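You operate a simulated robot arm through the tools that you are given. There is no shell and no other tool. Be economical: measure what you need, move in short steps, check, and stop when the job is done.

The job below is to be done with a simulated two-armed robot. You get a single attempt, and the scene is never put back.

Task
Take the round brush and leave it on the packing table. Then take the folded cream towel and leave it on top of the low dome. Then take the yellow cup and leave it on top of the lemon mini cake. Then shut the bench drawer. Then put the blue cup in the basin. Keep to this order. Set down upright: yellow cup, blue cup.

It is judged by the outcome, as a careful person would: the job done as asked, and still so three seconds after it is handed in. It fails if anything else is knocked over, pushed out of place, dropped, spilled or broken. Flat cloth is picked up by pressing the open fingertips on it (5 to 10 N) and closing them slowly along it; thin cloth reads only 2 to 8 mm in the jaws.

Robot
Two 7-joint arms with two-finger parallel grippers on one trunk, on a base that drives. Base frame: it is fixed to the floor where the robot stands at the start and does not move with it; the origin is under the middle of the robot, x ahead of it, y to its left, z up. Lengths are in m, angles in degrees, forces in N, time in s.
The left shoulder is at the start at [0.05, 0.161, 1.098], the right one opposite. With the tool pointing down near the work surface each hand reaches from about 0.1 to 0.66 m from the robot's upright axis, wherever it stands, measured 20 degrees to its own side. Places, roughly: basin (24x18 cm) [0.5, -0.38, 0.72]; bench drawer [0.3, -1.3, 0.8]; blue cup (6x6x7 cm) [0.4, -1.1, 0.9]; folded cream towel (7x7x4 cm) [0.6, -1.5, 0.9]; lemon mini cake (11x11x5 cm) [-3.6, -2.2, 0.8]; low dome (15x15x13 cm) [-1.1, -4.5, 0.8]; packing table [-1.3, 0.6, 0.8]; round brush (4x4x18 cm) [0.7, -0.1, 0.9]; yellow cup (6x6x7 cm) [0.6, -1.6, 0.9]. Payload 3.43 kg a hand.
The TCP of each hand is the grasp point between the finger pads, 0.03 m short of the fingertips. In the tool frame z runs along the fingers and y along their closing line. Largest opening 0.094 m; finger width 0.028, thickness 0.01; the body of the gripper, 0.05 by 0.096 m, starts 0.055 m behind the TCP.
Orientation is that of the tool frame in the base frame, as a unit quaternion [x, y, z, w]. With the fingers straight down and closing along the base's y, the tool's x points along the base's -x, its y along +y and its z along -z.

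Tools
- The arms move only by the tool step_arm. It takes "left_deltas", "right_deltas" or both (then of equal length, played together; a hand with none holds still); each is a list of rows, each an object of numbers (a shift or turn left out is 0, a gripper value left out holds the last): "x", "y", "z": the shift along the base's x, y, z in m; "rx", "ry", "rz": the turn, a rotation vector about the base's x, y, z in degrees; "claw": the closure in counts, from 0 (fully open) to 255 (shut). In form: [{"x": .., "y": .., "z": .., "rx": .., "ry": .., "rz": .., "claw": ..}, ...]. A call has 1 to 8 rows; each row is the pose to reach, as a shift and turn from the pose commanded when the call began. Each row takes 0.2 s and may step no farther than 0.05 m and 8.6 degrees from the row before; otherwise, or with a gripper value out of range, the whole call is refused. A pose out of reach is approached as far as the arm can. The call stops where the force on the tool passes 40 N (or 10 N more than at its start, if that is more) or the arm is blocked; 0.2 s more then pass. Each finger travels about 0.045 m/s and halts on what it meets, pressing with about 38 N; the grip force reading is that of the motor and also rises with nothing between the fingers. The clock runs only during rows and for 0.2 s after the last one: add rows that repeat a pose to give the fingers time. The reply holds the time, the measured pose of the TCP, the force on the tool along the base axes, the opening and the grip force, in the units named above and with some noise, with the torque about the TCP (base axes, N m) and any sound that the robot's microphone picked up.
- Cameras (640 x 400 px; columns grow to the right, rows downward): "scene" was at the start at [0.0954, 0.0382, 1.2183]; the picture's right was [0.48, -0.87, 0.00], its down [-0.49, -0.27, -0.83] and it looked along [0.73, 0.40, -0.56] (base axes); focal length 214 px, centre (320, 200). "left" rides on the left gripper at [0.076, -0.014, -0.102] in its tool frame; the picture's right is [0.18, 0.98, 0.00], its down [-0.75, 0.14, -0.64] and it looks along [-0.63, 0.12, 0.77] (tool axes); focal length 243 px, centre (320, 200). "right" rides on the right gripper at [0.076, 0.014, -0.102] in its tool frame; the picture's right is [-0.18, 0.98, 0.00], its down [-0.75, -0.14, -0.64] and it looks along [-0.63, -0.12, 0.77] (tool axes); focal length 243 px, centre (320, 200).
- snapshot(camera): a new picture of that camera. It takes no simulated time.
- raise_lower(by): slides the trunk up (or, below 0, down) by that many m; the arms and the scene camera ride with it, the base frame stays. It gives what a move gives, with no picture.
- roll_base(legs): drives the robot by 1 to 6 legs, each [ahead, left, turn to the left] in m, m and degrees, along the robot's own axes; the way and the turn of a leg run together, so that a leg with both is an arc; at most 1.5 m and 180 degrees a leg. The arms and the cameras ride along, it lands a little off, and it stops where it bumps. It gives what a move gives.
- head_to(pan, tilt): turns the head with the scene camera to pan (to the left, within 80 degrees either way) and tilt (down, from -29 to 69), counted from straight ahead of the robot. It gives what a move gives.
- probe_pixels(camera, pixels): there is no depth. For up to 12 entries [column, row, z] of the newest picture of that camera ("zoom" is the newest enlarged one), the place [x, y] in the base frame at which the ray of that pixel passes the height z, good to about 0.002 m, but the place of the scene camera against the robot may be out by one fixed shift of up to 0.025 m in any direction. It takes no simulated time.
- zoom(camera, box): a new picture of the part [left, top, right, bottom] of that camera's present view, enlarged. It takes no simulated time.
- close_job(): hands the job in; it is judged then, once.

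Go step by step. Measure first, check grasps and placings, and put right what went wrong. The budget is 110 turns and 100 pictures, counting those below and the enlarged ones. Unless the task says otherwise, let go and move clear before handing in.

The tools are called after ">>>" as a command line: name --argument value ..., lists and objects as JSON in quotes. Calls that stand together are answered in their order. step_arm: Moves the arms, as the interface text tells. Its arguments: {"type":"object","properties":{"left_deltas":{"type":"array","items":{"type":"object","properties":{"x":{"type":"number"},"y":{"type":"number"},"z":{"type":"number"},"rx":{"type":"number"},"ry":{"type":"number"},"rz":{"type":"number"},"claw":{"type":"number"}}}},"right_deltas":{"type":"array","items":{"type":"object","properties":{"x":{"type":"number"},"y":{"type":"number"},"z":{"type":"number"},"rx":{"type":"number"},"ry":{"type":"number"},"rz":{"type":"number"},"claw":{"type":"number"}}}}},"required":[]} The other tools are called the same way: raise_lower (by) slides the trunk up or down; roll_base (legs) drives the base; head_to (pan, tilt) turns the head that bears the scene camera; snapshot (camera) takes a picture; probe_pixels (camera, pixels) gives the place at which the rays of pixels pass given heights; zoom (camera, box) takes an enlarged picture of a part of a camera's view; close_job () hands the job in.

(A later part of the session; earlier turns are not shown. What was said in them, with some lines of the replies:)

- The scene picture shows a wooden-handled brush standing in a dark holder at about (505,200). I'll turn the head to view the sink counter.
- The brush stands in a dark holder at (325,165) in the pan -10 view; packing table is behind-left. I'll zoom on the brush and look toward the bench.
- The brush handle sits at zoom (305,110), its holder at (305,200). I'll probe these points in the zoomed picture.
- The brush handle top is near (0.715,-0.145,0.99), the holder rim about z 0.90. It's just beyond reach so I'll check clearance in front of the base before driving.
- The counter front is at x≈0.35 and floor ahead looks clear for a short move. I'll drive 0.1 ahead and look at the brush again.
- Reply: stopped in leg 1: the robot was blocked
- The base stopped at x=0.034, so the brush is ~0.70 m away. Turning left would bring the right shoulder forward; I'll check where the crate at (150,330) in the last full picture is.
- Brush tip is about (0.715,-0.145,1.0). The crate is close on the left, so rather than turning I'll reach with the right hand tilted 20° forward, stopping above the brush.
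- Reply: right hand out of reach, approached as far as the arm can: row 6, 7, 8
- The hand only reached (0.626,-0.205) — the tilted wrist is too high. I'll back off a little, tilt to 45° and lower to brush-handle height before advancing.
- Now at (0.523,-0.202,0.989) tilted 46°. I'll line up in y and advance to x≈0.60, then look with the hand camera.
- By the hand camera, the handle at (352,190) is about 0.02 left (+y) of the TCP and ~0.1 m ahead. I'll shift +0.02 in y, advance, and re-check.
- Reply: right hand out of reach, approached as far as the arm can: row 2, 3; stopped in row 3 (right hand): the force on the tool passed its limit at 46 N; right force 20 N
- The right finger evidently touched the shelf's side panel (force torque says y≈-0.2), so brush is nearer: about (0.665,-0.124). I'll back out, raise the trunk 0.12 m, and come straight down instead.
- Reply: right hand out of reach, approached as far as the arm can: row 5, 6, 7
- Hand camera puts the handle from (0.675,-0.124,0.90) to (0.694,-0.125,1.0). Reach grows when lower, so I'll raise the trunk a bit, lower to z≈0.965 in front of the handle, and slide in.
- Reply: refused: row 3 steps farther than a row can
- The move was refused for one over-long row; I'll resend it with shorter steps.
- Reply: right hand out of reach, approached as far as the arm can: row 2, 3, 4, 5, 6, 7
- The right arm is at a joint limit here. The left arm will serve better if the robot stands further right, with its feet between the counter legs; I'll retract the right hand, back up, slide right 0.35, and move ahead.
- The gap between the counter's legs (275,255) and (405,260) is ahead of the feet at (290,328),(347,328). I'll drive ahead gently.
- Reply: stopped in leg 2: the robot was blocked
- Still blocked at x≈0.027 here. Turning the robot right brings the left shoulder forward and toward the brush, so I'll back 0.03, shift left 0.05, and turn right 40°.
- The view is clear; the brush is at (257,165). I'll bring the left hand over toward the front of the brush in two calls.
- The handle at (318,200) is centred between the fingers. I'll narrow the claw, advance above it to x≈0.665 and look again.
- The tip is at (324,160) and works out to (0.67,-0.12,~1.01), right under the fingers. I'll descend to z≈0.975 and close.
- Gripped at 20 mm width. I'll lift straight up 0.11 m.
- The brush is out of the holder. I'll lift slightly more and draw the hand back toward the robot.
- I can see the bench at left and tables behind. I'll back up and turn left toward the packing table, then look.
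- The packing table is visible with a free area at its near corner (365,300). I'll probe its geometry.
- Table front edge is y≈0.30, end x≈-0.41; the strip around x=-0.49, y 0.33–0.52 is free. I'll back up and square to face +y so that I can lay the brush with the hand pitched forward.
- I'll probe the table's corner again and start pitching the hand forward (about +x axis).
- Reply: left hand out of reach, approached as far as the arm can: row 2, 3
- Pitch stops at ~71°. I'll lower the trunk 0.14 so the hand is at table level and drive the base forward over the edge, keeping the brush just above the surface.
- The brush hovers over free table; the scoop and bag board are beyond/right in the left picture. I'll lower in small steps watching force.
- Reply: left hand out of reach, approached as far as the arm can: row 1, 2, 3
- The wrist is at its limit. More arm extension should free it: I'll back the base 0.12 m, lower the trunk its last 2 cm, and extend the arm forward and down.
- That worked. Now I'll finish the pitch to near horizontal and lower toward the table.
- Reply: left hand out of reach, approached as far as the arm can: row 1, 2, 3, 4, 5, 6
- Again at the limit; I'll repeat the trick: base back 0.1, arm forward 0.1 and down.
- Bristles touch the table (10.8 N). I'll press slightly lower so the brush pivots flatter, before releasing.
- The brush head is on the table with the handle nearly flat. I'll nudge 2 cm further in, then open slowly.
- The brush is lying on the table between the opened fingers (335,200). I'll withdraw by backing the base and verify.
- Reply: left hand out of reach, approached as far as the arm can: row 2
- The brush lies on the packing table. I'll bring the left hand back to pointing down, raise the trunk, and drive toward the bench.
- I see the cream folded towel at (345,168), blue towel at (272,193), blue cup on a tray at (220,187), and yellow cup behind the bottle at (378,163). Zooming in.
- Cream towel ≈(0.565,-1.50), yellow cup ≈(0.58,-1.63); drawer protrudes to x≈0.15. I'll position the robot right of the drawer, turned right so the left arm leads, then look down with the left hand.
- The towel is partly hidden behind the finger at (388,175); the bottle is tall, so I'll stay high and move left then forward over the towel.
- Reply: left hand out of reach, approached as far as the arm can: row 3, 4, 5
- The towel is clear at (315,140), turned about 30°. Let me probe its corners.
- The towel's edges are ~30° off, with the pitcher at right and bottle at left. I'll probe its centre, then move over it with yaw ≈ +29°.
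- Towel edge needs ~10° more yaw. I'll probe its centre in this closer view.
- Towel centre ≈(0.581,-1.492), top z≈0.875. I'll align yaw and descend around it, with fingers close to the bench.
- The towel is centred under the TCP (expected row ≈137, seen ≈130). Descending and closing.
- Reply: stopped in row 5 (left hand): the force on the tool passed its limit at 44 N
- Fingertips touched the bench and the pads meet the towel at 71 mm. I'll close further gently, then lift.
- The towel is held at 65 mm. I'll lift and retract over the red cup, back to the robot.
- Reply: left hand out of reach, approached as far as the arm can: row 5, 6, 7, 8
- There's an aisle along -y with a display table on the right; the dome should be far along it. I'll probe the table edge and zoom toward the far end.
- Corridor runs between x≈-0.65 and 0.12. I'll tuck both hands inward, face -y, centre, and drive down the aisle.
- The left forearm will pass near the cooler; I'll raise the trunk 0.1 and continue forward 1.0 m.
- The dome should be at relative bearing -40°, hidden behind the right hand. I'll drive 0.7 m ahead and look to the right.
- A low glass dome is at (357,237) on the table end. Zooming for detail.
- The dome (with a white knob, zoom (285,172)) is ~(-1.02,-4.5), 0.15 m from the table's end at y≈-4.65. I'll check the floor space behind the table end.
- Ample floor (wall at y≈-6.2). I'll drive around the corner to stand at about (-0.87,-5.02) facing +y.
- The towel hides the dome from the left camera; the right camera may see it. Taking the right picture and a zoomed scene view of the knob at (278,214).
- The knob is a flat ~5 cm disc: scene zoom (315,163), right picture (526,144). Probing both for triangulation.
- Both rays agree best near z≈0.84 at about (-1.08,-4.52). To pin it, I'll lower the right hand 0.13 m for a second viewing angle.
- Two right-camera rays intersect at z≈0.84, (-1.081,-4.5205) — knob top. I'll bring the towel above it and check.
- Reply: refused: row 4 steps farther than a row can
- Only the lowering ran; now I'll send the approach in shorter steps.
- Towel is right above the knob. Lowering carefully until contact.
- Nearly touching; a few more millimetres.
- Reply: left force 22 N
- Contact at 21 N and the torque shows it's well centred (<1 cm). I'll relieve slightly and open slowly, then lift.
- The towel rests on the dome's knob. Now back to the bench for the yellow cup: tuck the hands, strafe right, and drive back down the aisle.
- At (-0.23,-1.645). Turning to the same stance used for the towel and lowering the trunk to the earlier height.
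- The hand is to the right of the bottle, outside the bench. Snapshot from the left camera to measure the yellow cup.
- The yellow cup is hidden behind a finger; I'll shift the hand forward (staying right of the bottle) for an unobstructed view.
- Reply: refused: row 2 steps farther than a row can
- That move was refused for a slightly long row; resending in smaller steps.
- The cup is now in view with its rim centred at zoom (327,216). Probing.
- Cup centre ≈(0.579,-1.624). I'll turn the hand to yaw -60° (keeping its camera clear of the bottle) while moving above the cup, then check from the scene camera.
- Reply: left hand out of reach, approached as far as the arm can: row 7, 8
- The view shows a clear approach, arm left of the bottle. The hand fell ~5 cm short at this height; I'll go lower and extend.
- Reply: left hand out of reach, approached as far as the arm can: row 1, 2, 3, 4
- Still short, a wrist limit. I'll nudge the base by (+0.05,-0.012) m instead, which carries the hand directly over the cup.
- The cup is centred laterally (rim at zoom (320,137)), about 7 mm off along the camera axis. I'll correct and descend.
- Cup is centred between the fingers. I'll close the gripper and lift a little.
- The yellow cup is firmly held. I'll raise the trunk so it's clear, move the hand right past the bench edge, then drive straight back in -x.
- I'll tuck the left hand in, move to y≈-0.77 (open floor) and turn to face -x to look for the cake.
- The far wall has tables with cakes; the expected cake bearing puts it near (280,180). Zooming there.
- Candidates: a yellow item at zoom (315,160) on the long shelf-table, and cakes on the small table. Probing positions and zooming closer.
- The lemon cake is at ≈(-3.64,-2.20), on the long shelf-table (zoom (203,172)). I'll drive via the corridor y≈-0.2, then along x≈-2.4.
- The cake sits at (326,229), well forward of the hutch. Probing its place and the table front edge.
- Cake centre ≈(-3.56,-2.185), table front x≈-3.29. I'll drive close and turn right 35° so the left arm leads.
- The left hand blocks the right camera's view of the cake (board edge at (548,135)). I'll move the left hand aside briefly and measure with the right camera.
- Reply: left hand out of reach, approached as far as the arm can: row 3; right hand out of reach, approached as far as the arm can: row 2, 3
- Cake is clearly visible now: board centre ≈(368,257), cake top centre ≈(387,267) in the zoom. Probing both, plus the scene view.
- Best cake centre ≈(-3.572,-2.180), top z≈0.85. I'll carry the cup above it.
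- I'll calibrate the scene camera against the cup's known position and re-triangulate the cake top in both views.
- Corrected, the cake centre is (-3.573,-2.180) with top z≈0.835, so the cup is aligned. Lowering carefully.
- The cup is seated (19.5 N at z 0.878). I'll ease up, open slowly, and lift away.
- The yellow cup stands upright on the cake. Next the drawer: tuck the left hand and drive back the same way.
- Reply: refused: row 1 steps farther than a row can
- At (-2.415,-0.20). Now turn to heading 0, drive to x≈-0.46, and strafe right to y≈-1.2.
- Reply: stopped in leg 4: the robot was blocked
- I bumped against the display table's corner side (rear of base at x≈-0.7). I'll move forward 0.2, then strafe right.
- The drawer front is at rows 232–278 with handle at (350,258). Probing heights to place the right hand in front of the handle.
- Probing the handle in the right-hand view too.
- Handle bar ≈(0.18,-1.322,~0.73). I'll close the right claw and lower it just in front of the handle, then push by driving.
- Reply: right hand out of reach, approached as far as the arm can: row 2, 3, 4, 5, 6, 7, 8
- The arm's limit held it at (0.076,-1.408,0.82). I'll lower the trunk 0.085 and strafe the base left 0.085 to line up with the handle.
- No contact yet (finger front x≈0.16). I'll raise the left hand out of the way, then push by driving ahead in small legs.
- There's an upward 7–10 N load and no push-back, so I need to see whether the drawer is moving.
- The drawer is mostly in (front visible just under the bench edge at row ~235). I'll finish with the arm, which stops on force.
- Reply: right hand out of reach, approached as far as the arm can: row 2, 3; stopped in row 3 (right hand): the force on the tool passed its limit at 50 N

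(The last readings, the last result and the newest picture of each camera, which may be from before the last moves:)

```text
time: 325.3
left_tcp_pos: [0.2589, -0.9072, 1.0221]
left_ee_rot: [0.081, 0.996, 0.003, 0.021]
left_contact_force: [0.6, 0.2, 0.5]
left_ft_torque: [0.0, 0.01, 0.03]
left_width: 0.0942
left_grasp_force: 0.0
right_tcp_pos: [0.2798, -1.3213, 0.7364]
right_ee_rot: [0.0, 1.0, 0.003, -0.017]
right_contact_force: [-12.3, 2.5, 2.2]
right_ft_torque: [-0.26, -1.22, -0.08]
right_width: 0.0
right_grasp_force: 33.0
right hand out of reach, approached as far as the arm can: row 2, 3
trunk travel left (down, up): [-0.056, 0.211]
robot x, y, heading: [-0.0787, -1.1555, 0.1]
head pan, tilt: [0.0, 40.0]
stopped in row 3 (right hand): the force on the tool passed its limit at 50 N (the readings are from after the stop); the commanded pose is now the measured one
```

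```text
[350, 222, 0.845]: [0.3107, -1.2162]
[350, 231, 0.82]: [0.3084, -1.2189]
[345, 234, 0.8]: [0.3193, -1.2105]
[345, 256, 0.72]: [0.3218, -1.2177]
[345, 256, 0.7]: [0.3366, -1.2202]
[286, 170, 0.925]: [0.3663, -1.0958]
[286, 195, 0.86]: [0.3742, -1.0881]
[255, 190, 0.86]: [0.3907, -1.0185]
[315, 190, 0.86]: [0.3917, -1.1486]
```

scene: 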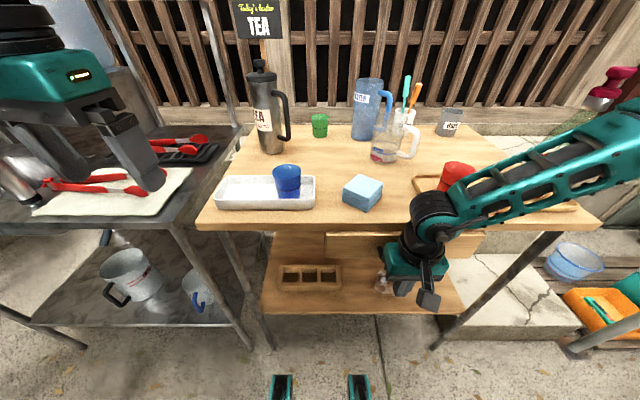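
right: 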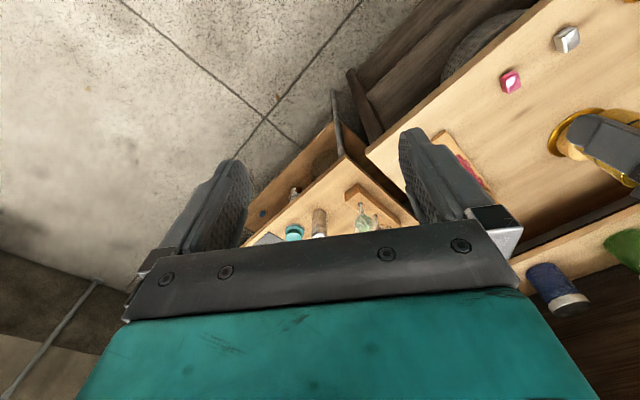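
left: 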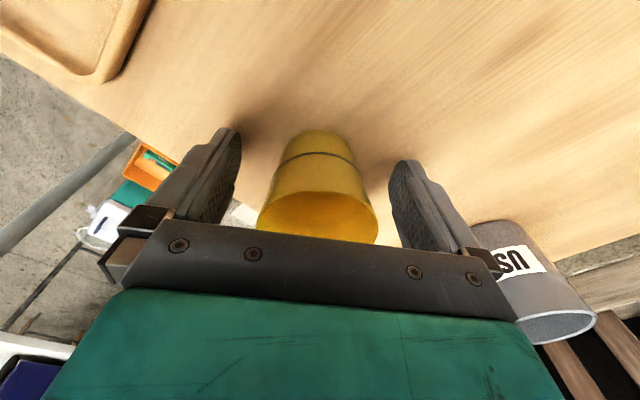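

The 50 N contact was at z≈0.84: the gripper body met the bench edge, so the drawer may still be ~1 cm open. I'll back off, tilt the hand forward so the fingertips lead, and push again.

>>> step_arm --right_deltas '[{"x": -0.03}, {"x": -0.05, "ry": -8}, {"x": -0.05, "ry": -16}, {"x": -0.05, "ry": -24}, {"x": -0.05, "ry": -30}]'

>>> snapshot --camera "right"

```text
time: 326.5
left_tcp_pos: [0.2598, -0.9078, 1.0202]
left_ee_rot: [0.082, 0.996, 0.004, 0.021]
left_contact_force: [0.7, 0.8, 0.7]
left_ft_torque: [0.03, 0.0, 0.0]
left_width: 0.0941
left_grasp_force: 0.1
right_tcp_pos: [0.2472, -1.3333, 0.7437]
right_ee_rot: [-0.001, 0.97, 0.004, 0.243]
right_contact_force: [0.2, 0.1, 0.0]
right_ft_torque: [-0.01, -0.02, 0.02]
right_width: 0.0
right_grasp_force: 33.1
right hand out of reach, approached as far as the arm can: row 4, 5
trunk travel left (down, up): [-0.056, 0.211]
robot x, y, heading: [-0.0796, -1.1544, -0.0]
head pan, tilt: [0.0, 40.0]
```

```text
5 pictures are left
```

right: 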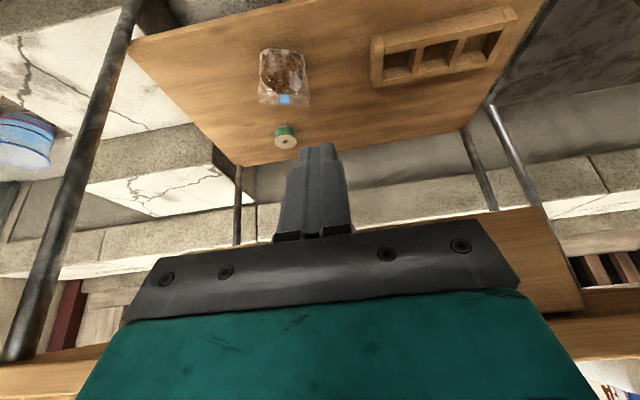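

Tilted 28° with the tips leading. I'll roll ahead 2.5 cm and then push with the arm under force control.

>>> roll_base --legs '[[0.025, 0, 0]]'

>>> step_arm --right_deltas '[{"x": 0.008}, {"x": 0.016}, {"x": 0.024}, {"x": 0.032}, {"x": 0.04}, {"x": 0.048}]'

```text
time: 327.3
left_tcp_pos: [0.2839, -0.9076, 1.0205]
left_ee_rot: [0.082, 0.996, 0.004, 0.02]
left_contact_force: [0.3, 0.2, -0.1]
left_ft_torque: [-0.02, 0.02, 0.04]
left_width: 0.0942
left_grasp_force: 0.0
right_tcp_pos: [0.2703, -1.3329, 0.7444]
right_ee_rot: [0.0, 0.97, 0.003, 0.242]
right_contact_force: [-0.1, 0.0, -0.7]
right_ft_torque: [-0.01, 0.02, 0.01]
right_width: 0.0
right_grasp_force: 32.9
trunk travel left (down, up): [-0.056, 0.211]
robot x, y, heading: [-0.0565, -1.1556, -0.0]
head pan, tilt: [0.0, 40.0]
```

```text
time: 328.7
left_tcp_pos: [0.2833, -0.908, 1.0208]
left_ee_rot: [0.082, 0.996, 0.004, 0.021]
left_contact_force: [0.2, 0.6, -0.6]
left_ft_torque: [-0.01, 0.0, -0.03]
left_width: 0.0941
left_grasp_force: 0.0
right_tcp_pos: [0.3068, -1.3342, 0.7414]
right_ee_rot: [-0.003, 0.973, 0.006, 0.23]
right_contact_force: [-3.0, 2.1, -4.2]
right_ft_torque: [-0.03, -0.16, -0.04]
right_width: 0.0
right_grasp_force: 33.1
trunk travel left (down, up): [-0.056, 0.211]
robot x, y, heading: [-0.0547, -1.1554, -0.1]
head pan, tilt: [0.0, 40.0]
stopped in row 6 (right hand): the force on the tool passed its limit at 46 N (the readings are from after the stop); the commanded pose is now the measured one
```

Stopped again, likely with body at the bench edge and tips at x≈0.333. I'll withdraw the hand and check the drawer visually.

>>> step_arm --right_deltas '[{"x": -0.04}, {"x": -0.08}, {"x": -0.12, "y": -0.02}, {"x": -0.14, "y": -0.06}, {"x": -0.14, "y": -0.1}]'

>>> zoom --camera "scene" --box '[200, 130, 480, 305]'

```text
time: 329.9
left_tcp_pos: [0.2839, -0.908, 1.0208]
left_ee_rot: [0.082, 0.996, 0.004, 0.021]
left_contact_force: [0.1, -0.1, -0.1]
left_ft_torque: [-0.04, 0.01, 0.0]
left_width: 0.0941
left_grasp_force: 0.0
right_tcp_pos: [0.2209, -1.4578, 0.7027]
right_ee_rot: [-0.112, 0.966, -0.033, 0.229]
right_contact_force: [-0.2, -0.7, 0.1]
right_ft_torque: [0.02, 0.05, -0.01]
right_width: 0.0001
right_grasp_force: 32.7
right hand out of reach, approached as far as the arm can: row 2, 3, 4, 5
trunk travel left (down, up): [-0.056, 0.211]
robot x, y, heading: [-0.054, -1.1555, 0.2]
head pan, tilt: [0.0, 40.0]
```

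```text
2.29 times, centred on (340, 218) of scene
```

zoom: 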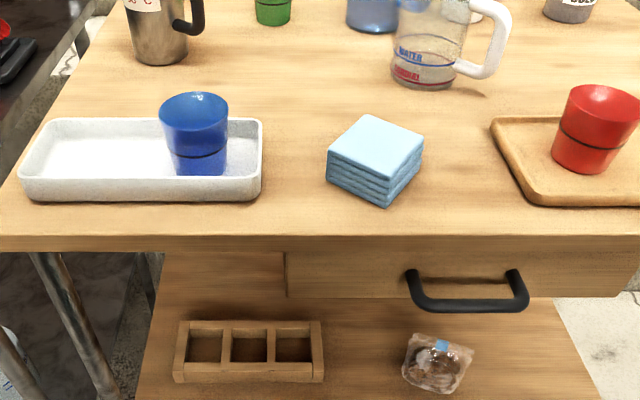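

The drawer's interior is no longer visible and its front sits under the slab. I'll probe the handle and panel positions to confirm closure, plus the blue cup.

>>> probe_pixels --camera "zoom" --pixels '[[468, 306, 0.74], [468, 306, 0.72], [400, 235, 0.845], [400, 251, 0.81], [340, 297, 0.7], [340, 297, 0.72], [195, 108, 0.925], [202, 172, 0.86], [160, 108, 0.925], [229, 110, 0.925]]'

```text
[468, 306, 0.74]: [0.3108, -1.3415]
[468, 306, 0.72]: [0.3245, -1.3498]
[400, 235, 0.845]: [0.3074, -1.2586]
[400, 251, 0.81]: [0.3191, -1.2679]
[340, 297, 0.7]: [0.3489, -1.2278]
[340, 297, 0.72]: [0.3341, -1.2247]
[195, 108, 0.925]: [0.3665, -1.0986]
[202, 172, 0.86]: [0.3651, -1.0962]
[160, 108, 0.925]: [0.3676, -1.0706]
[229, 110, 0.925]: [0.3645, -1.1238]
```

The handle moved ~14 cm but panel may have a little left. I'll back the base 0.2 m so the arm can extend with a steeper forward tilt, then push once more.

>>> roll_base --legs '[[-0.2, 0, 0]]'

>>> step_arm --right_deltas '[{"rz": -6, "y": 0.035, "z": 0.01}, {"rz": -13, "y": 0.07, "z": 0.02}, {"rz": -13, "ry": -6, "x": 0.03, "y": 0.1, "z": 0.03}, {"rz": -13, "ry": -12, "x": 0.07, "y": 0.12, "z": 0.035}, {"rz": -13, "ry": -18, "x": 0.11, "y": 0.12, "z": 0.035}, {"rz": -13, "ry": -22, "x": 0.15, "y": 0.12, "z": 0.035}, {"rz": -13, "ry": -22, "x": 0.19, "y": 0.12, "z": 0.035}]'

```text
time: 331.5
left_tcp_pos: [0.0843, -0.9067, 1.0216]
left_ee_rot: [0.082, 0.996, 0.004, 0.02]
left_contact_force: [0.1, 0.7, -0.3]
left_ft_torque: [-0.04, -0.02, 0.0]
left_width: 0.094
left_grasp_force: 0.1
right_tcp_pos: [0.0063, -1.4588, 0.6927]
right_ee_rot: [-0.003, 0.973, 0.006, 0.23]
right_contact_force: [0.2, -0.1, -0.3]
right_ft_torque: [0.03, 0.02, 0.02]
right_width: 0.0
right_grasp_force: 33.0
trunk travel left (down, up): [-0.056, 0.211]
robot x, y, heading: [-0.2537, -1.1548, -0.4]
head pan, tilt: [0.0, 40.0]
```

```text
time: 333.3
left_tcp_pos: [0.0833, -0.9084, 1.0208]
left_ee_rot: [0.081, 0.996, 0.004, 0.021]
left_contact_force: [-0.2, 0.5, -1.0]
left_ft_torque: [-0.02, -0.01, 0.02]
left_width: 0.0939
left_grasp_force: 0.1
right_tcp_pos: [0.0929, -1.2681, 0.6378]
right_ee_rot: [0.178, 0.949, 0.068, 0.251]
right_contact_force: [-0.1, -0.3, -1.4]
right_ft_torque: [0.01, -0.01, -0.03]
right_width: 0.0
right_grasp_force: 33.3
right hand out of reach, approached as far as the arm can: row 1, 2, 3, 4, 5, 6
trunk travel left (down, up): [-0.056, 0.211]
robot x, y, heading: [-0.2539, -1.1567, -0.1]
head pan, tilt: [0.0, 40.0]
stopped in row 7 (right hand): the arm was blocked; the commanded pose is now the measured one
```

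The arm is at its limit there; the handle travelled its full ~14 cm and met a firm stop, with the front recessed under the slab, so I take the drawer as shut. Moving on: retract the right hand, raise the trunk, and bring the left hand in front of the blue cup for a look.

>>> step_arm --right_deltas '[{"x": -0.03, "y": -0.02, "z": 0.02}, {"x": -0.05, "y": -0.04, "z": 0.05}, {"x": -0.06, "y": -0.06, "z": 0.08}, {"x": -0.07, "y": -0.08, "z": 0.11}]'

>>> raise_lower --by 0.1

>>> roll_base --legs '[[0.19, -0.095, 0]]'

>>> step_arm --left_deltas '[{"y": -0.04, "z": -0.01, "rz": 4}, {"y": -0.08, "z": -0.03, "rz": 9}]'

>>> snapshot --camera "left"

```text
time: 334.3
left_tcp_pos: [0.0855, -0.9069, 1.0208]
left_ee_rot: [0.082, 0.996, 0.003, 0.019]
left_contact_force: [0.4, 0.2, 0.2]
left_ft_torque: [0.0, -0.02, 0.04]
left_width: 0.094
left_grasp_force: 0.0
right_tcp_pos: [0.058, -1.341, 0.7194]
right_ee_rot: [0.177, 0.95, 0.067, 0.25]
right_contact_force: [-0.4, 0.0, -0.9]
right_ft_torque: [0.0, 0.01, -0.04]
right_width: 0.0
right_grasp_force: 33.1
right hand out of reach, approached as far as the arm can: row 3, 4
trunk travel left (down, up): [-0.056, 0.211]
robot x, y, heading: [-0.2577, -1.1553, -0.1]
head pan, tilt: [0.0, 40.0]
```

```text
time: 335.7
left_tcp_pos: [0.0836, -0.9067, 1.1198]
left_ee_rot: [0.082, 0.996, 0.003, 0.019]
left_contact_force: [0.0, -0.2, -0.2]
left_ft_torque: [0.0, -0.01, -0.02]
left_width: 0.0941
left_grasp_force: 0.0
right_tcp_pos: [0.0583, -1.3415, 0.8183]
right_ee_rot: [0.178, 0.949, 0.067, 0.25]
right_contact_force: [1.6, 0.1, 0.7]
right_ft_torque: [-0.01, -0.01, -0.01]
right_width: 0.0
right_grasp_force: 33.1
trunk travel left (down, up): [-0.156, 0.111]
robot x, y, heading: [-0.2524, -1.1558, -0.0]
head pan, tilt: [0.0, 40.0]
```

```text
time: 337.3
left_tcp_pos: [0.2745, -1.0032, 1.1203]
left_ee_rot: [0.081, 0.996, 0.003, 0.021]
left_contact_force: [0.4, -0.7, 0.2]
left_ft_torque: [-0.01, 0.0, 0.02]
left_width: 0.0939
left_grasp_force: 0.1
right_tcp_pos: [0.2474, -1.4375, 0.8197]
right_ee_rot: [0.178, 0.949, 0.067, 0.25]
right_contact_force: [-0.3, 0.0, 0.7]
right_ft_torque: [0.02, 0.0, -0.02]
right_width: 0.0002
right_grasp_force: 32.5
trunk travel left (down, up): [-0.156, 0.111]
robot x, y, heading: [-0.0663, -1.2477, -0.1]
head pan, tilt: [0.0, 40.0]
```

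```text
time: 337.9
left_tcp_pos: [0.2735, -1.0842, 1.0904]
left_ee_rot: [0.003, 1.0, 0.006, 0.02]
left_contact_force: [0.0, -0.9, -0.6]
left_ft_torque: [-0.02, 0.0, 0.03]
left_width: 0.0938
left_grasp_force: 0.1
right_tcp_pos: [0.2464, -1.437, 0.8187]
right_ee_rot: [0.179, 0.949, 0.067, 0.25]
right_contact_force: [-0.5, 0.3, -0.3]
right_ft_torque: [0.01, 0.02, -0.01]
right_width: 0.0
right_grasp_force: 33.2
trunk travel left (down, up): [-0.156, 0.111]
robot x, y, heading: [-0.0679, -1.251, -0.1]
head pan, tilt: [0.0, 40.0]
```

```text
3 pictures are left
```

left: 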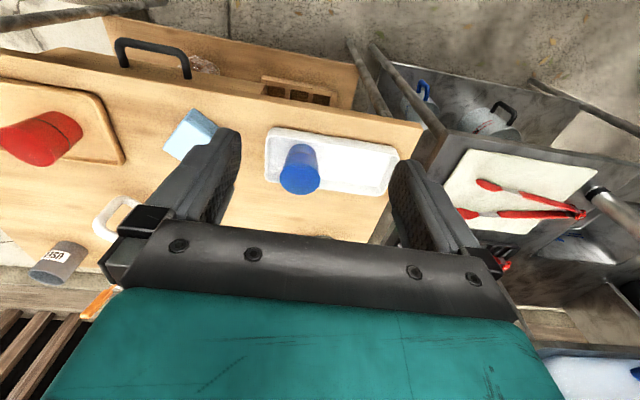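

Blue cup's rim is at (300,179), base ≈(303,152), drawer handle sits right at the slab edge (shut). Probing the cup.

>>> probe_pixels --camera "left" --pixels '[[300, 179, 0.925], [300, 179, 0.915], [303, 152, 0.86], [280, 175, 0.92], [320, 178, 0.92], [188, 78, 0.74], [188, 86, 0.845]]'

```text
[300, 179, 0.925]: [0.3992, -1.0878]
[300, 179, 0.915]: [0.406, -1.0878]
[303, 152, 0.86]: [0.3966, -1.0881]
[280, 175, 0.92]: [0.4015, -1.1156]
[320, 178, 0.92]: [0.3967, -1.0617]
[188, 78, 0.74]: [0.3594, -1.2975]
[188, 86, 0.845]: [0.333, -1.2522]
```

Cup centre (0.400,-1.088). I'll move over it, descend to grip above the tray wall, close and lift.

>>> step_arm --left_deltas '[{"x": 0.042}, {"x": 0.084, "y": -0.003}, {"x": 0.1265, "y": -0.004}, {"x": 0.1265, "y": -0.004, "z": -0.045}, {"x": 0.1265, "y": -0.004, "z": -0.09}, {"x": 0.1265, "y": -0.004, "z": -0.13}, {"x": 0.1265, "y": -0.004, "z": -0.16}, {"x": 0.1265, "y": -0.004, "z": -0.177}]'

>>> step_arm --left_deltas '[{"claw": 70}, {"claw": 120}, {"claw": 160}, {"claw": 160}, {"claw": 160}, {"z": 0.03}, {"z": 0.07}, {"z": 0.11}]'

```text
time: 339.7
left_tcp_pos: [0.4002, -1.087, 0.9137]
left_ee_rot: [0.005, 1.0, 0.005, 0.02]
left_contact_force: [0.4, -0.2, 1.4]
left_ft_torque: [0.01, 0.02, 0.02]
left_width: 0.094
left_grasp_force: 0.0
right_tcp_pos: [0.2473, -1.4364, 0.819]
right_ee_rot: [0.178, 0.949, 0.067, 0.251]
right_contact_force: [0.1, 0.2, -0.2]
right_ft_torque: [-0.03, 0.0, -0.01]
right_width: 0.0
right_grasp_force: 32.4
trunk travel left (down, up): [-0.156, 0.111]
robot x, y, heading: [-0.0655, -1.2493, 0.0]
head pan, tilt: [0.0, 40.0]
```

```text
time: 341.5
left_tcp_pos: [0.4, -1.0876, 1.0246]
left_ee_rot: [0.005, 1.0, 0.006, 0.02]
left_contact_force: [0.1, -0.2, 0.6]
left_ft_torque: [0.02, 0.04, 0.0]
left_width: 0.0567
left_grasp_force: 37.8
right_tcp_pos: [0.2474, -1.437, 0.819]
right_ee_rot: [0.179, 0.949, 0.066, 0.251]
right_contact_force: [-0.2, 0.1, -0.2]
right_ft_torque: [-0.01, 0.02, -0.01]
right_width: 0.0001
right_grasp_force: 33.1
trunk travel left (down, up): [-0.156, 0.111]
robot x, y, heading: [-0.066, -1.2544, 0.1]
head pan, tilt: [0.0, 40.0]
```

Blue cup is held (56.7 mm). I'll back off, strafe left to stand before the basin, and approach with the cup high.

>>> step_arm --right_deltas '[{"x": -0.03, "z": 0.02}, {"x": -0.06, "z": 0.04}, {"x": -0.08, "z": 0.07}]'

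>>> raise_lower --by 0.08

>>> roll_base --legs '[[-0.25, 0, 0], [0, 0.72, 0], [0.27, 0, 0]]'

>>> head_to --pan 10 --tilt 50

>>> snapshot --camera "scene"

```text
time: 342.3
left_tcp_pos: [0.4006, -1.0854, 1.0236]
left_ee_rot: [0.003, 1.0, 0.005, 0.02]
left_contact_force: [-0.6, -0.3, 0.1]
left_ft_torque: [0.02, -0.01, -0.03]
left_width: 0.0566
left_grasp_force: 37.9
right_tcp_pos: [0.2439, -1.4187, 0.8194]
right_ee_rot: [0.178, 0.949, 0.067, 0.251]
right_contact_force: [0.3, 0.4, -1.3]
right_ft_torque: [-0.02, 0.02, 0.0]
right_width: 0.0
right_grasp_force: 33.3
right hand out of reach, approached as far as the arm can: row 1, 2, 3
trunk travel left (down, up): [-0.156, 0.111]
robot x, y, heading: [-0.0626, -1.249, 0.2]
head pan, tilt: [0.0, 40.0]
```

```text
time: 343.5
left_tcp_pos: [0.4002, -1.0865, 1.104]
left_ee_rot: [0.003, 1.0, 0.005, 0.02]
left_contact_force: [0.2, -0.4, 0.3]
left_ft_torque: [-0.01, -0.01, 0.03]
left_width: 0.0563
left_grasp_force: 38.1
right_tcp_pos: [0.2424, -1.419, 0.8981]
right_ee_rot: [0.178, 0.949, 0.067, 0.251]
right_contact_force: [0.4, -0.1, -0.2]
right_ft_torque: [0.01, 0.0, 0.01]
right_width: 0.0
right_grasp_force: 33.1
trunk travel left (down, up): [-0.236, 0.031]
robot x, y, heading: [-0.0621, -1.2544, 0.2]
head pan, tilt: [0.0, 40.0]
```

```text
time: 353.2
left_tcp_pos: [0.4216, -0.3608, 1.1036]
left_ee_rot: [0.004, 1.0, 0.006, 0.02]
left_contact_force: [0.4, 0.1, -0.6]
left_ft_torque: [0.01, -0.01, -0.01]
left_width: 0.0566
left_grasp_force: 38.0
right_tcp_pos: [0.2651, -0.6932, 0.899]
right_ee_rot: [0.177, 0.95, 0.068, 0.25]
right_contact_force: [0.7, 0.4, 0.5]
right_ft_torque: [0.0, 0.05, -0.05]
right_width: 0.0
right_grasp_force: 32.7
trunk travel left (down, up): [-0.236, 0.031]
robot x, y, heading: [-0.0436, -0.5266, -0.2]
head pan, tilt: [0.0, 40.0]
```

```text
time: 353.9
left_tcp_pos: [0.4211, -0.3612, 1.1039]
left_ee_rot: [0.003, 1.0, 0.005, 0.02]
left_contact_force: [0.1, -0.1, -0.8]
left_ft_torque: [-0.02, 0.02, 0.01]
left_width: 0.056
left_grasp_force: 38.1
right_tcp_pos: [0.2654, -0.6918, 0.9001]
right_ee_rot: [0.177, 0.949, 0.068, 0.25]
right_contact_force: [-0.1, -0.2, -0.1]
right_ft_torque: [0.01, 0.03, -0.02]
right_width: 0.0
right_grasp_force: 32.5
trunk travel left (down, up): [-0.236, 0.031]
robot x, y, heading: [-0.0442, -0.526, -0.3]
head pan, tilt: [10.0, 50.0]
```

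```text
2 pictures are left
```

scene: 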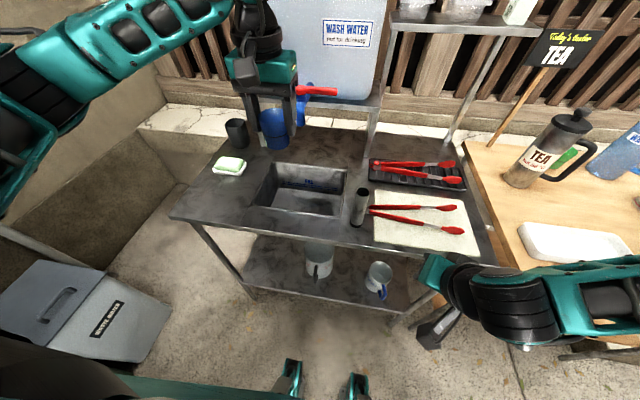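

The basin opening has corners (275,163),(348,170),(335,215),(252,205). I'll probe it and lower the trunk 0.1.

>>> probe_pixels --camera "scene" --pixels '[[275, 163, 0.81], [348, 170, 0.81], [335, 216, 0.81], [252, 205, 0.81], [275, 188, 0.68], [335, 190, 0.68], [305, 200, 0.68], [303, 115, 0.95]]'

>>> raise_lower --by -0.1

```text
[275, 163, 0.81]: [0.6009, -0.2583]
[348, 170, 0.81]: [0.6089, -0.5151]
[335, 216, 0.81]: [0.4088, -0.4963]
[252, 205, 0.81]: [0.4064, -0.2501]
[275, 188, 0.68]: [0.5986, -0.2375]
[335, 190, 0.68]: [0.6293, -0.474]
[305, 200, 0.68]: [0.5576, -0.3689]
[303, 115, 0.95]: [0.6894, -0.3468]
```

```text
time: 355.2
left_tcp_pos: [0.4207, -0.3614, 1.0037]
left_ee_rot: [0.003, 1.0, 0.006, 0.02]
left_contact_force: [0.2, 0.6, 0.2]
left_ft_torque: [-0.01, -0.02, 0.02]
left_width: 0.0565
left_grasp_force: 38.1
right_tcp_pos: [0.2643, -0.6934, 0.7989]
right_ee_rot: [0.177, 0.949, 0.067, 0.252]
right_contact_force: [0.1, 0.0, -1.0]
right_ft_torque: [0.03, -0.03, 0.02]
right_width: 0.0001
right_grasp_force: 32.7
trunk travel left (down, up): [-0.136, 0.131]
robot x, y, heading: [-0.0421, -0.5202, -0.2]
head pan, tilt: [10.0, 50.0]
5 turns are left
```

Basin spans x 0.41–0.60, y -0.25 to -0.505. I'll turn the hand slightly (so its camera stays within the opening), centre at (0.50,-0.375), and descend into the basin.

>>> step_arm --left_deltas '[{"x": 0.02, "y": -0.003, "rz": -8}, {"x": 0.04, "y": -0.006, "rz": -16}, {"x": 0.06, "y": -0.01, "rz": -24}, {"x": 0.08, "y": -0.014, "rz": -32}, {"x": 0.08, "y": -0.014, "z": -0.048, "rz": -32}, {"x": 0.08, "y": -0.014, "z": -0.096, "rz": -32}, {"x": 0.08, "y": -0.014, "z": -0.144, "rz": -32}, {"x": 0.08, "y": -0.014, "z": -0.19, "rz": -32}]'

>>> step_arm --left_deltas '[{"z": -0.01}, {"z": -0.02}, {"z": -0.028}, {"z": -0.036}]'

```text
time: 356.1
left_tcp_pos: [0.4769, -0.3681, 1.004]
left_ee_rot: [0.215, 0.977, 0.003, 0.012]
left_contact_force: [-11.5, 3.6, 2.8]
left_ft_torque: [-0.25, -0.76, 0.05]
left_width: 0.0565
left_grasp_force: 38.2
right_tcp_pos: [0.2629, -0.6936, 0.7993]
right_ee_rot: [0.176, 0.949, 0.067, 0.252]
right_contact_force: [0.4, 0.8, -0.1]
right_ft_torque: [0.0, -0.01, -0.03]
right_width: 0.0
right_grasp_force: 33.4
trunk travel left (down, up): [-0.136, 0.131]
robot x, y, heading: [-0.0424, -0.5248, 0.0]
head pan, tilt: [10.0, 50.0]
stopped in row 4 (left hand): the force on the tool passed its limit at 54 N (the readings are from after the stop); the commanded pose is now the measured one
```

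```text
time: 357.1
left_tcp_pos: [0.4762, -0.3684, 0.9686]
left_ee_rot: [0.216, 0.976, 0.004, 0.014]
left_contact_force: [-18.4, 8.3, 10.8]
left_ft_torque: [-0.62, -1.57, 0.17]
left_width: 0.0564
left_grasp_force: 37.8
right_tcp_pos: [0.2629, -0.693, 0.7997]
right_ee_rot: [0.178, 0.949, 0.066, 0.252]
right_contact_force: [0.1, -1.0, -0.4]
right_ft_torque: [-0.01, -0.03, -0.01]
right_width: 0.0
right_grasp_force: 33.1
trunk travel left (down, up): [-0.136, 0.131]
robot x, y, heading: [-0.0428, -0.5239, 0.2]
head pan, tilt: [10.0, 50.0]
4 turns are left
```

The gripper body touched the water spigot (contact at z≈1.06, x≈0.51, y≈-0.36). I'll back away from it, shift toward the front-left of the basin, and descend there with force guard.

>>> step_arm --left_deltas '[{"x": -0.03}, {"x": -0.028, "y": 0.03}, {"x": -0.024, "y": 0.05}, {"x": -0.024, "y": 0.05, "z": -0.045}, {"x": -0.024, "y": 0.05, "z": -0.09}, {"x": -0.024, "y": 0.05, "z": -0.13}, {"x": -0.024, "y": 0.05, "z": -0.15}, {"x": -0.024, "y": 0.05, "z": -0.165}]'

>>> step_arm --left_deltas '[{"z": -0.0075}, {"z": -0.015}, {"z": -0.0225}, {"z": -0.03}, {"z": -0.0375}, {"z": -0.045}, {"z": -0.0525}, {"z": -0.06}]'

>>> snapshot --camera "left"

```text
time: 358.9
left_tcp_pos: [0.4547, -0.3186, 0.8019]
left_ee_rot: [0.215, 0.977, 0.003, 0.013]
left_contact_force: [0.0, -0.8, 0.1]
left_ft_torque: [-0.03, 0.0, -0.01]
left_width: 0.0566
left_grasp_force: 38.1
right_tcp_pos: [0.2652, -0.6925, 0.7981]
right_ee_rot: [0.177, 0.949, 0.067, 0.251]
right_contact_force: [0.6, 0.2, 0.3]
right_ft_torque: [-0.01, 0.0, -0.02]
right_width: 0.0002
right_grasp_force: 33.2
trunk travel left (down, up): [-0.136, 0.131]
robot x, y, heading: [-0.0406, -0.5223, 0.1]
head pan, tilt: [10.0, 50.0]
```

```text
time: 360.2
left_tcp_pos: [0.4588, -0.3215, 0.7719]
left_ee_rot: [0.214, 0.977, 0.001, 0.019]
left_contact_force: [-3.1, -0.1, 13.9]
left_ft_torque: [-0.08, 0.22, -0.04]
left_width: 0.0561
left_grasp_force: 37.7
right_tcp_pos: [0.2645, -0.6931, 0.7999]
right_ee_rot: [0.178, 0.949, 0.067, 0.252]
right_contact_force: [-0.1, -0.1, -0.5]
right_ft_torque: [-0.01, 0.02, -0.01]
right_width: 0.0002
right_grasp_force: 33.3
trunk travel left (down, up): [-0.136, 0.131]
robot x, y, heading: [-0.044, -0.5243, -0.1]
head pan, tilt: [10.0, 50.0]
stopped in row 6 (left hand): the force on the tool passed its limit at 44 N (the readings are from after the stop); the commanded pose is now the measured one
```

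```text
1 pictures are left
3 turns are left
```

left: 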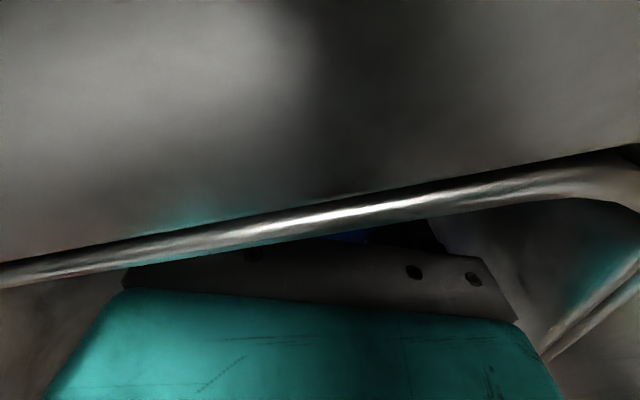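

Contact is straight under the cup (13.9 N, nearly no moment): it stands on the basin floor at z≈0.71. I'll ease up, open partly, lift straight out, back away, and take the last look.

>>> step_arm --left_deltas '[{"z": 0.001}, {"z": 0.001, "claw": 100}, {"z": 0.001, "claw": 85}, {"z": 0.001, "claw": 70}, {"z": 0.001, "claw": 60}, {"z": 0.001, "claw": 60}, {"z": 0.001, "claw": 60}]'

>>> step_arm --left_deltas '[{"z": 0.02}, {"z": 0.05}, {"z": 0.09}, {"z": 0.13}, {"z": 0.17}, {"z": 0.2, "x": -0.02}, {"z": 0.22, "x": -0.06}, {"z": 0.24, "x": -0.1}]'

>>> zoom --camera "scene" --box '[200, 60, 420, 260]'

```text
time: 361.8
left_tcp_pos: [0.4568, -0.3211, 0.7696]
left_ee_rot: [0.215, 0.977, 0.003, 0.017]
left_contact_force: [0.3, 0.4, 0.1]
left_ft_torque: [-0.01, -0.02, 0.02]
left_width: 0.0717
left_grasp_force: 0.0
right_tcp_pos: [0.2662, -0.6935, 0.7988]
right_ee_rot: [0.177, 0.949, 0.067, 0.25]
right_contact_force: [0.0, -0.3, -0.5]
right_ft_torque: [-0.01, 0.05, -0.01]
right_width: 0.0
right_grasp_force: 32.8
trunk travel left (down, up): [-0.136, 0.131]
robot x, y, heading: [-0.0426, -0.5236, 0.2]
head pan, tilt: [10.0, 50.0]
```

```text
time: 363.6
left_tcp_pos: [0.3574, -0.3205, 1.0118]
left_ee_rot: [0.215, 0.976, 0.003, 0.017]
left_contact_force: [0.7, 0.1, 0.0]
left_ft_torque: [-0.02, -0.05, -0.01]
left_width: 0.0718
left_grasp_force: 0.0
right_tcp_pos: [0.265, -0.693, 0.8001]
right_ee_rot: [0.177, 0.949, 0.067, 0.251]
right_contact_force: [-0.1, 0.0, 0.2]
right_ft_torque: [-0.02, 0.02, -0.01]
right_width: 0.0
right_grasp_force: 33.0
trunk travel left (down, up): [-0.136, 0.131]
robot x, y, heading: [-0.0481, -0.5202, -0.1]
head pan, tilt: [10.0, 50.0]
```

```text
2.00 times, centred on (310, 160) of scene
2 turns are left
```

zoom: 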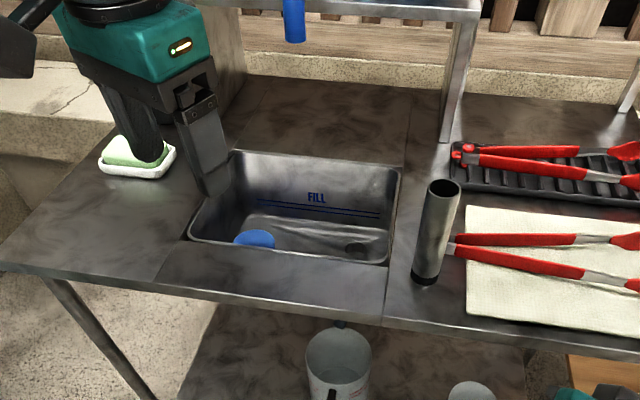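

The blue cup's rim shows level inside the basin at (255,238), so it is upright and both hands are clear. I'm handing in.

>>> close_job

```text
The job is handed in.
```

I did all five steps in order and handed the job in, but I couldn't confirm that the drawer is fully shut.

- **Brush:** it lies on the packing table.
- **Towel:** it rests on the knob on top of the low dome.
- **Yellow cup:** it stands upright on the lemon mini cake, which has a small mark on its top next to the cup.
- **Drawer:** I pushed it in about 14 cm until it met firm resistance, and the inside was no longer visible. The resistance may have been my gripper meeting the bench edge, so the drawer could still be slightly open.
- **Blue cup:** it stands on the basin floor with its rim level.

I made three unplanned contacts:
- **Brush shelf:** a finger pressed its side panel at about 46 N.
- **Display table:** I bumped its corner with the base.
- **Water spigot:** the gripper pressed against it at about 54 N.

I saw nothing fall, but I didn't check the display table or the water jug closely afterwards.
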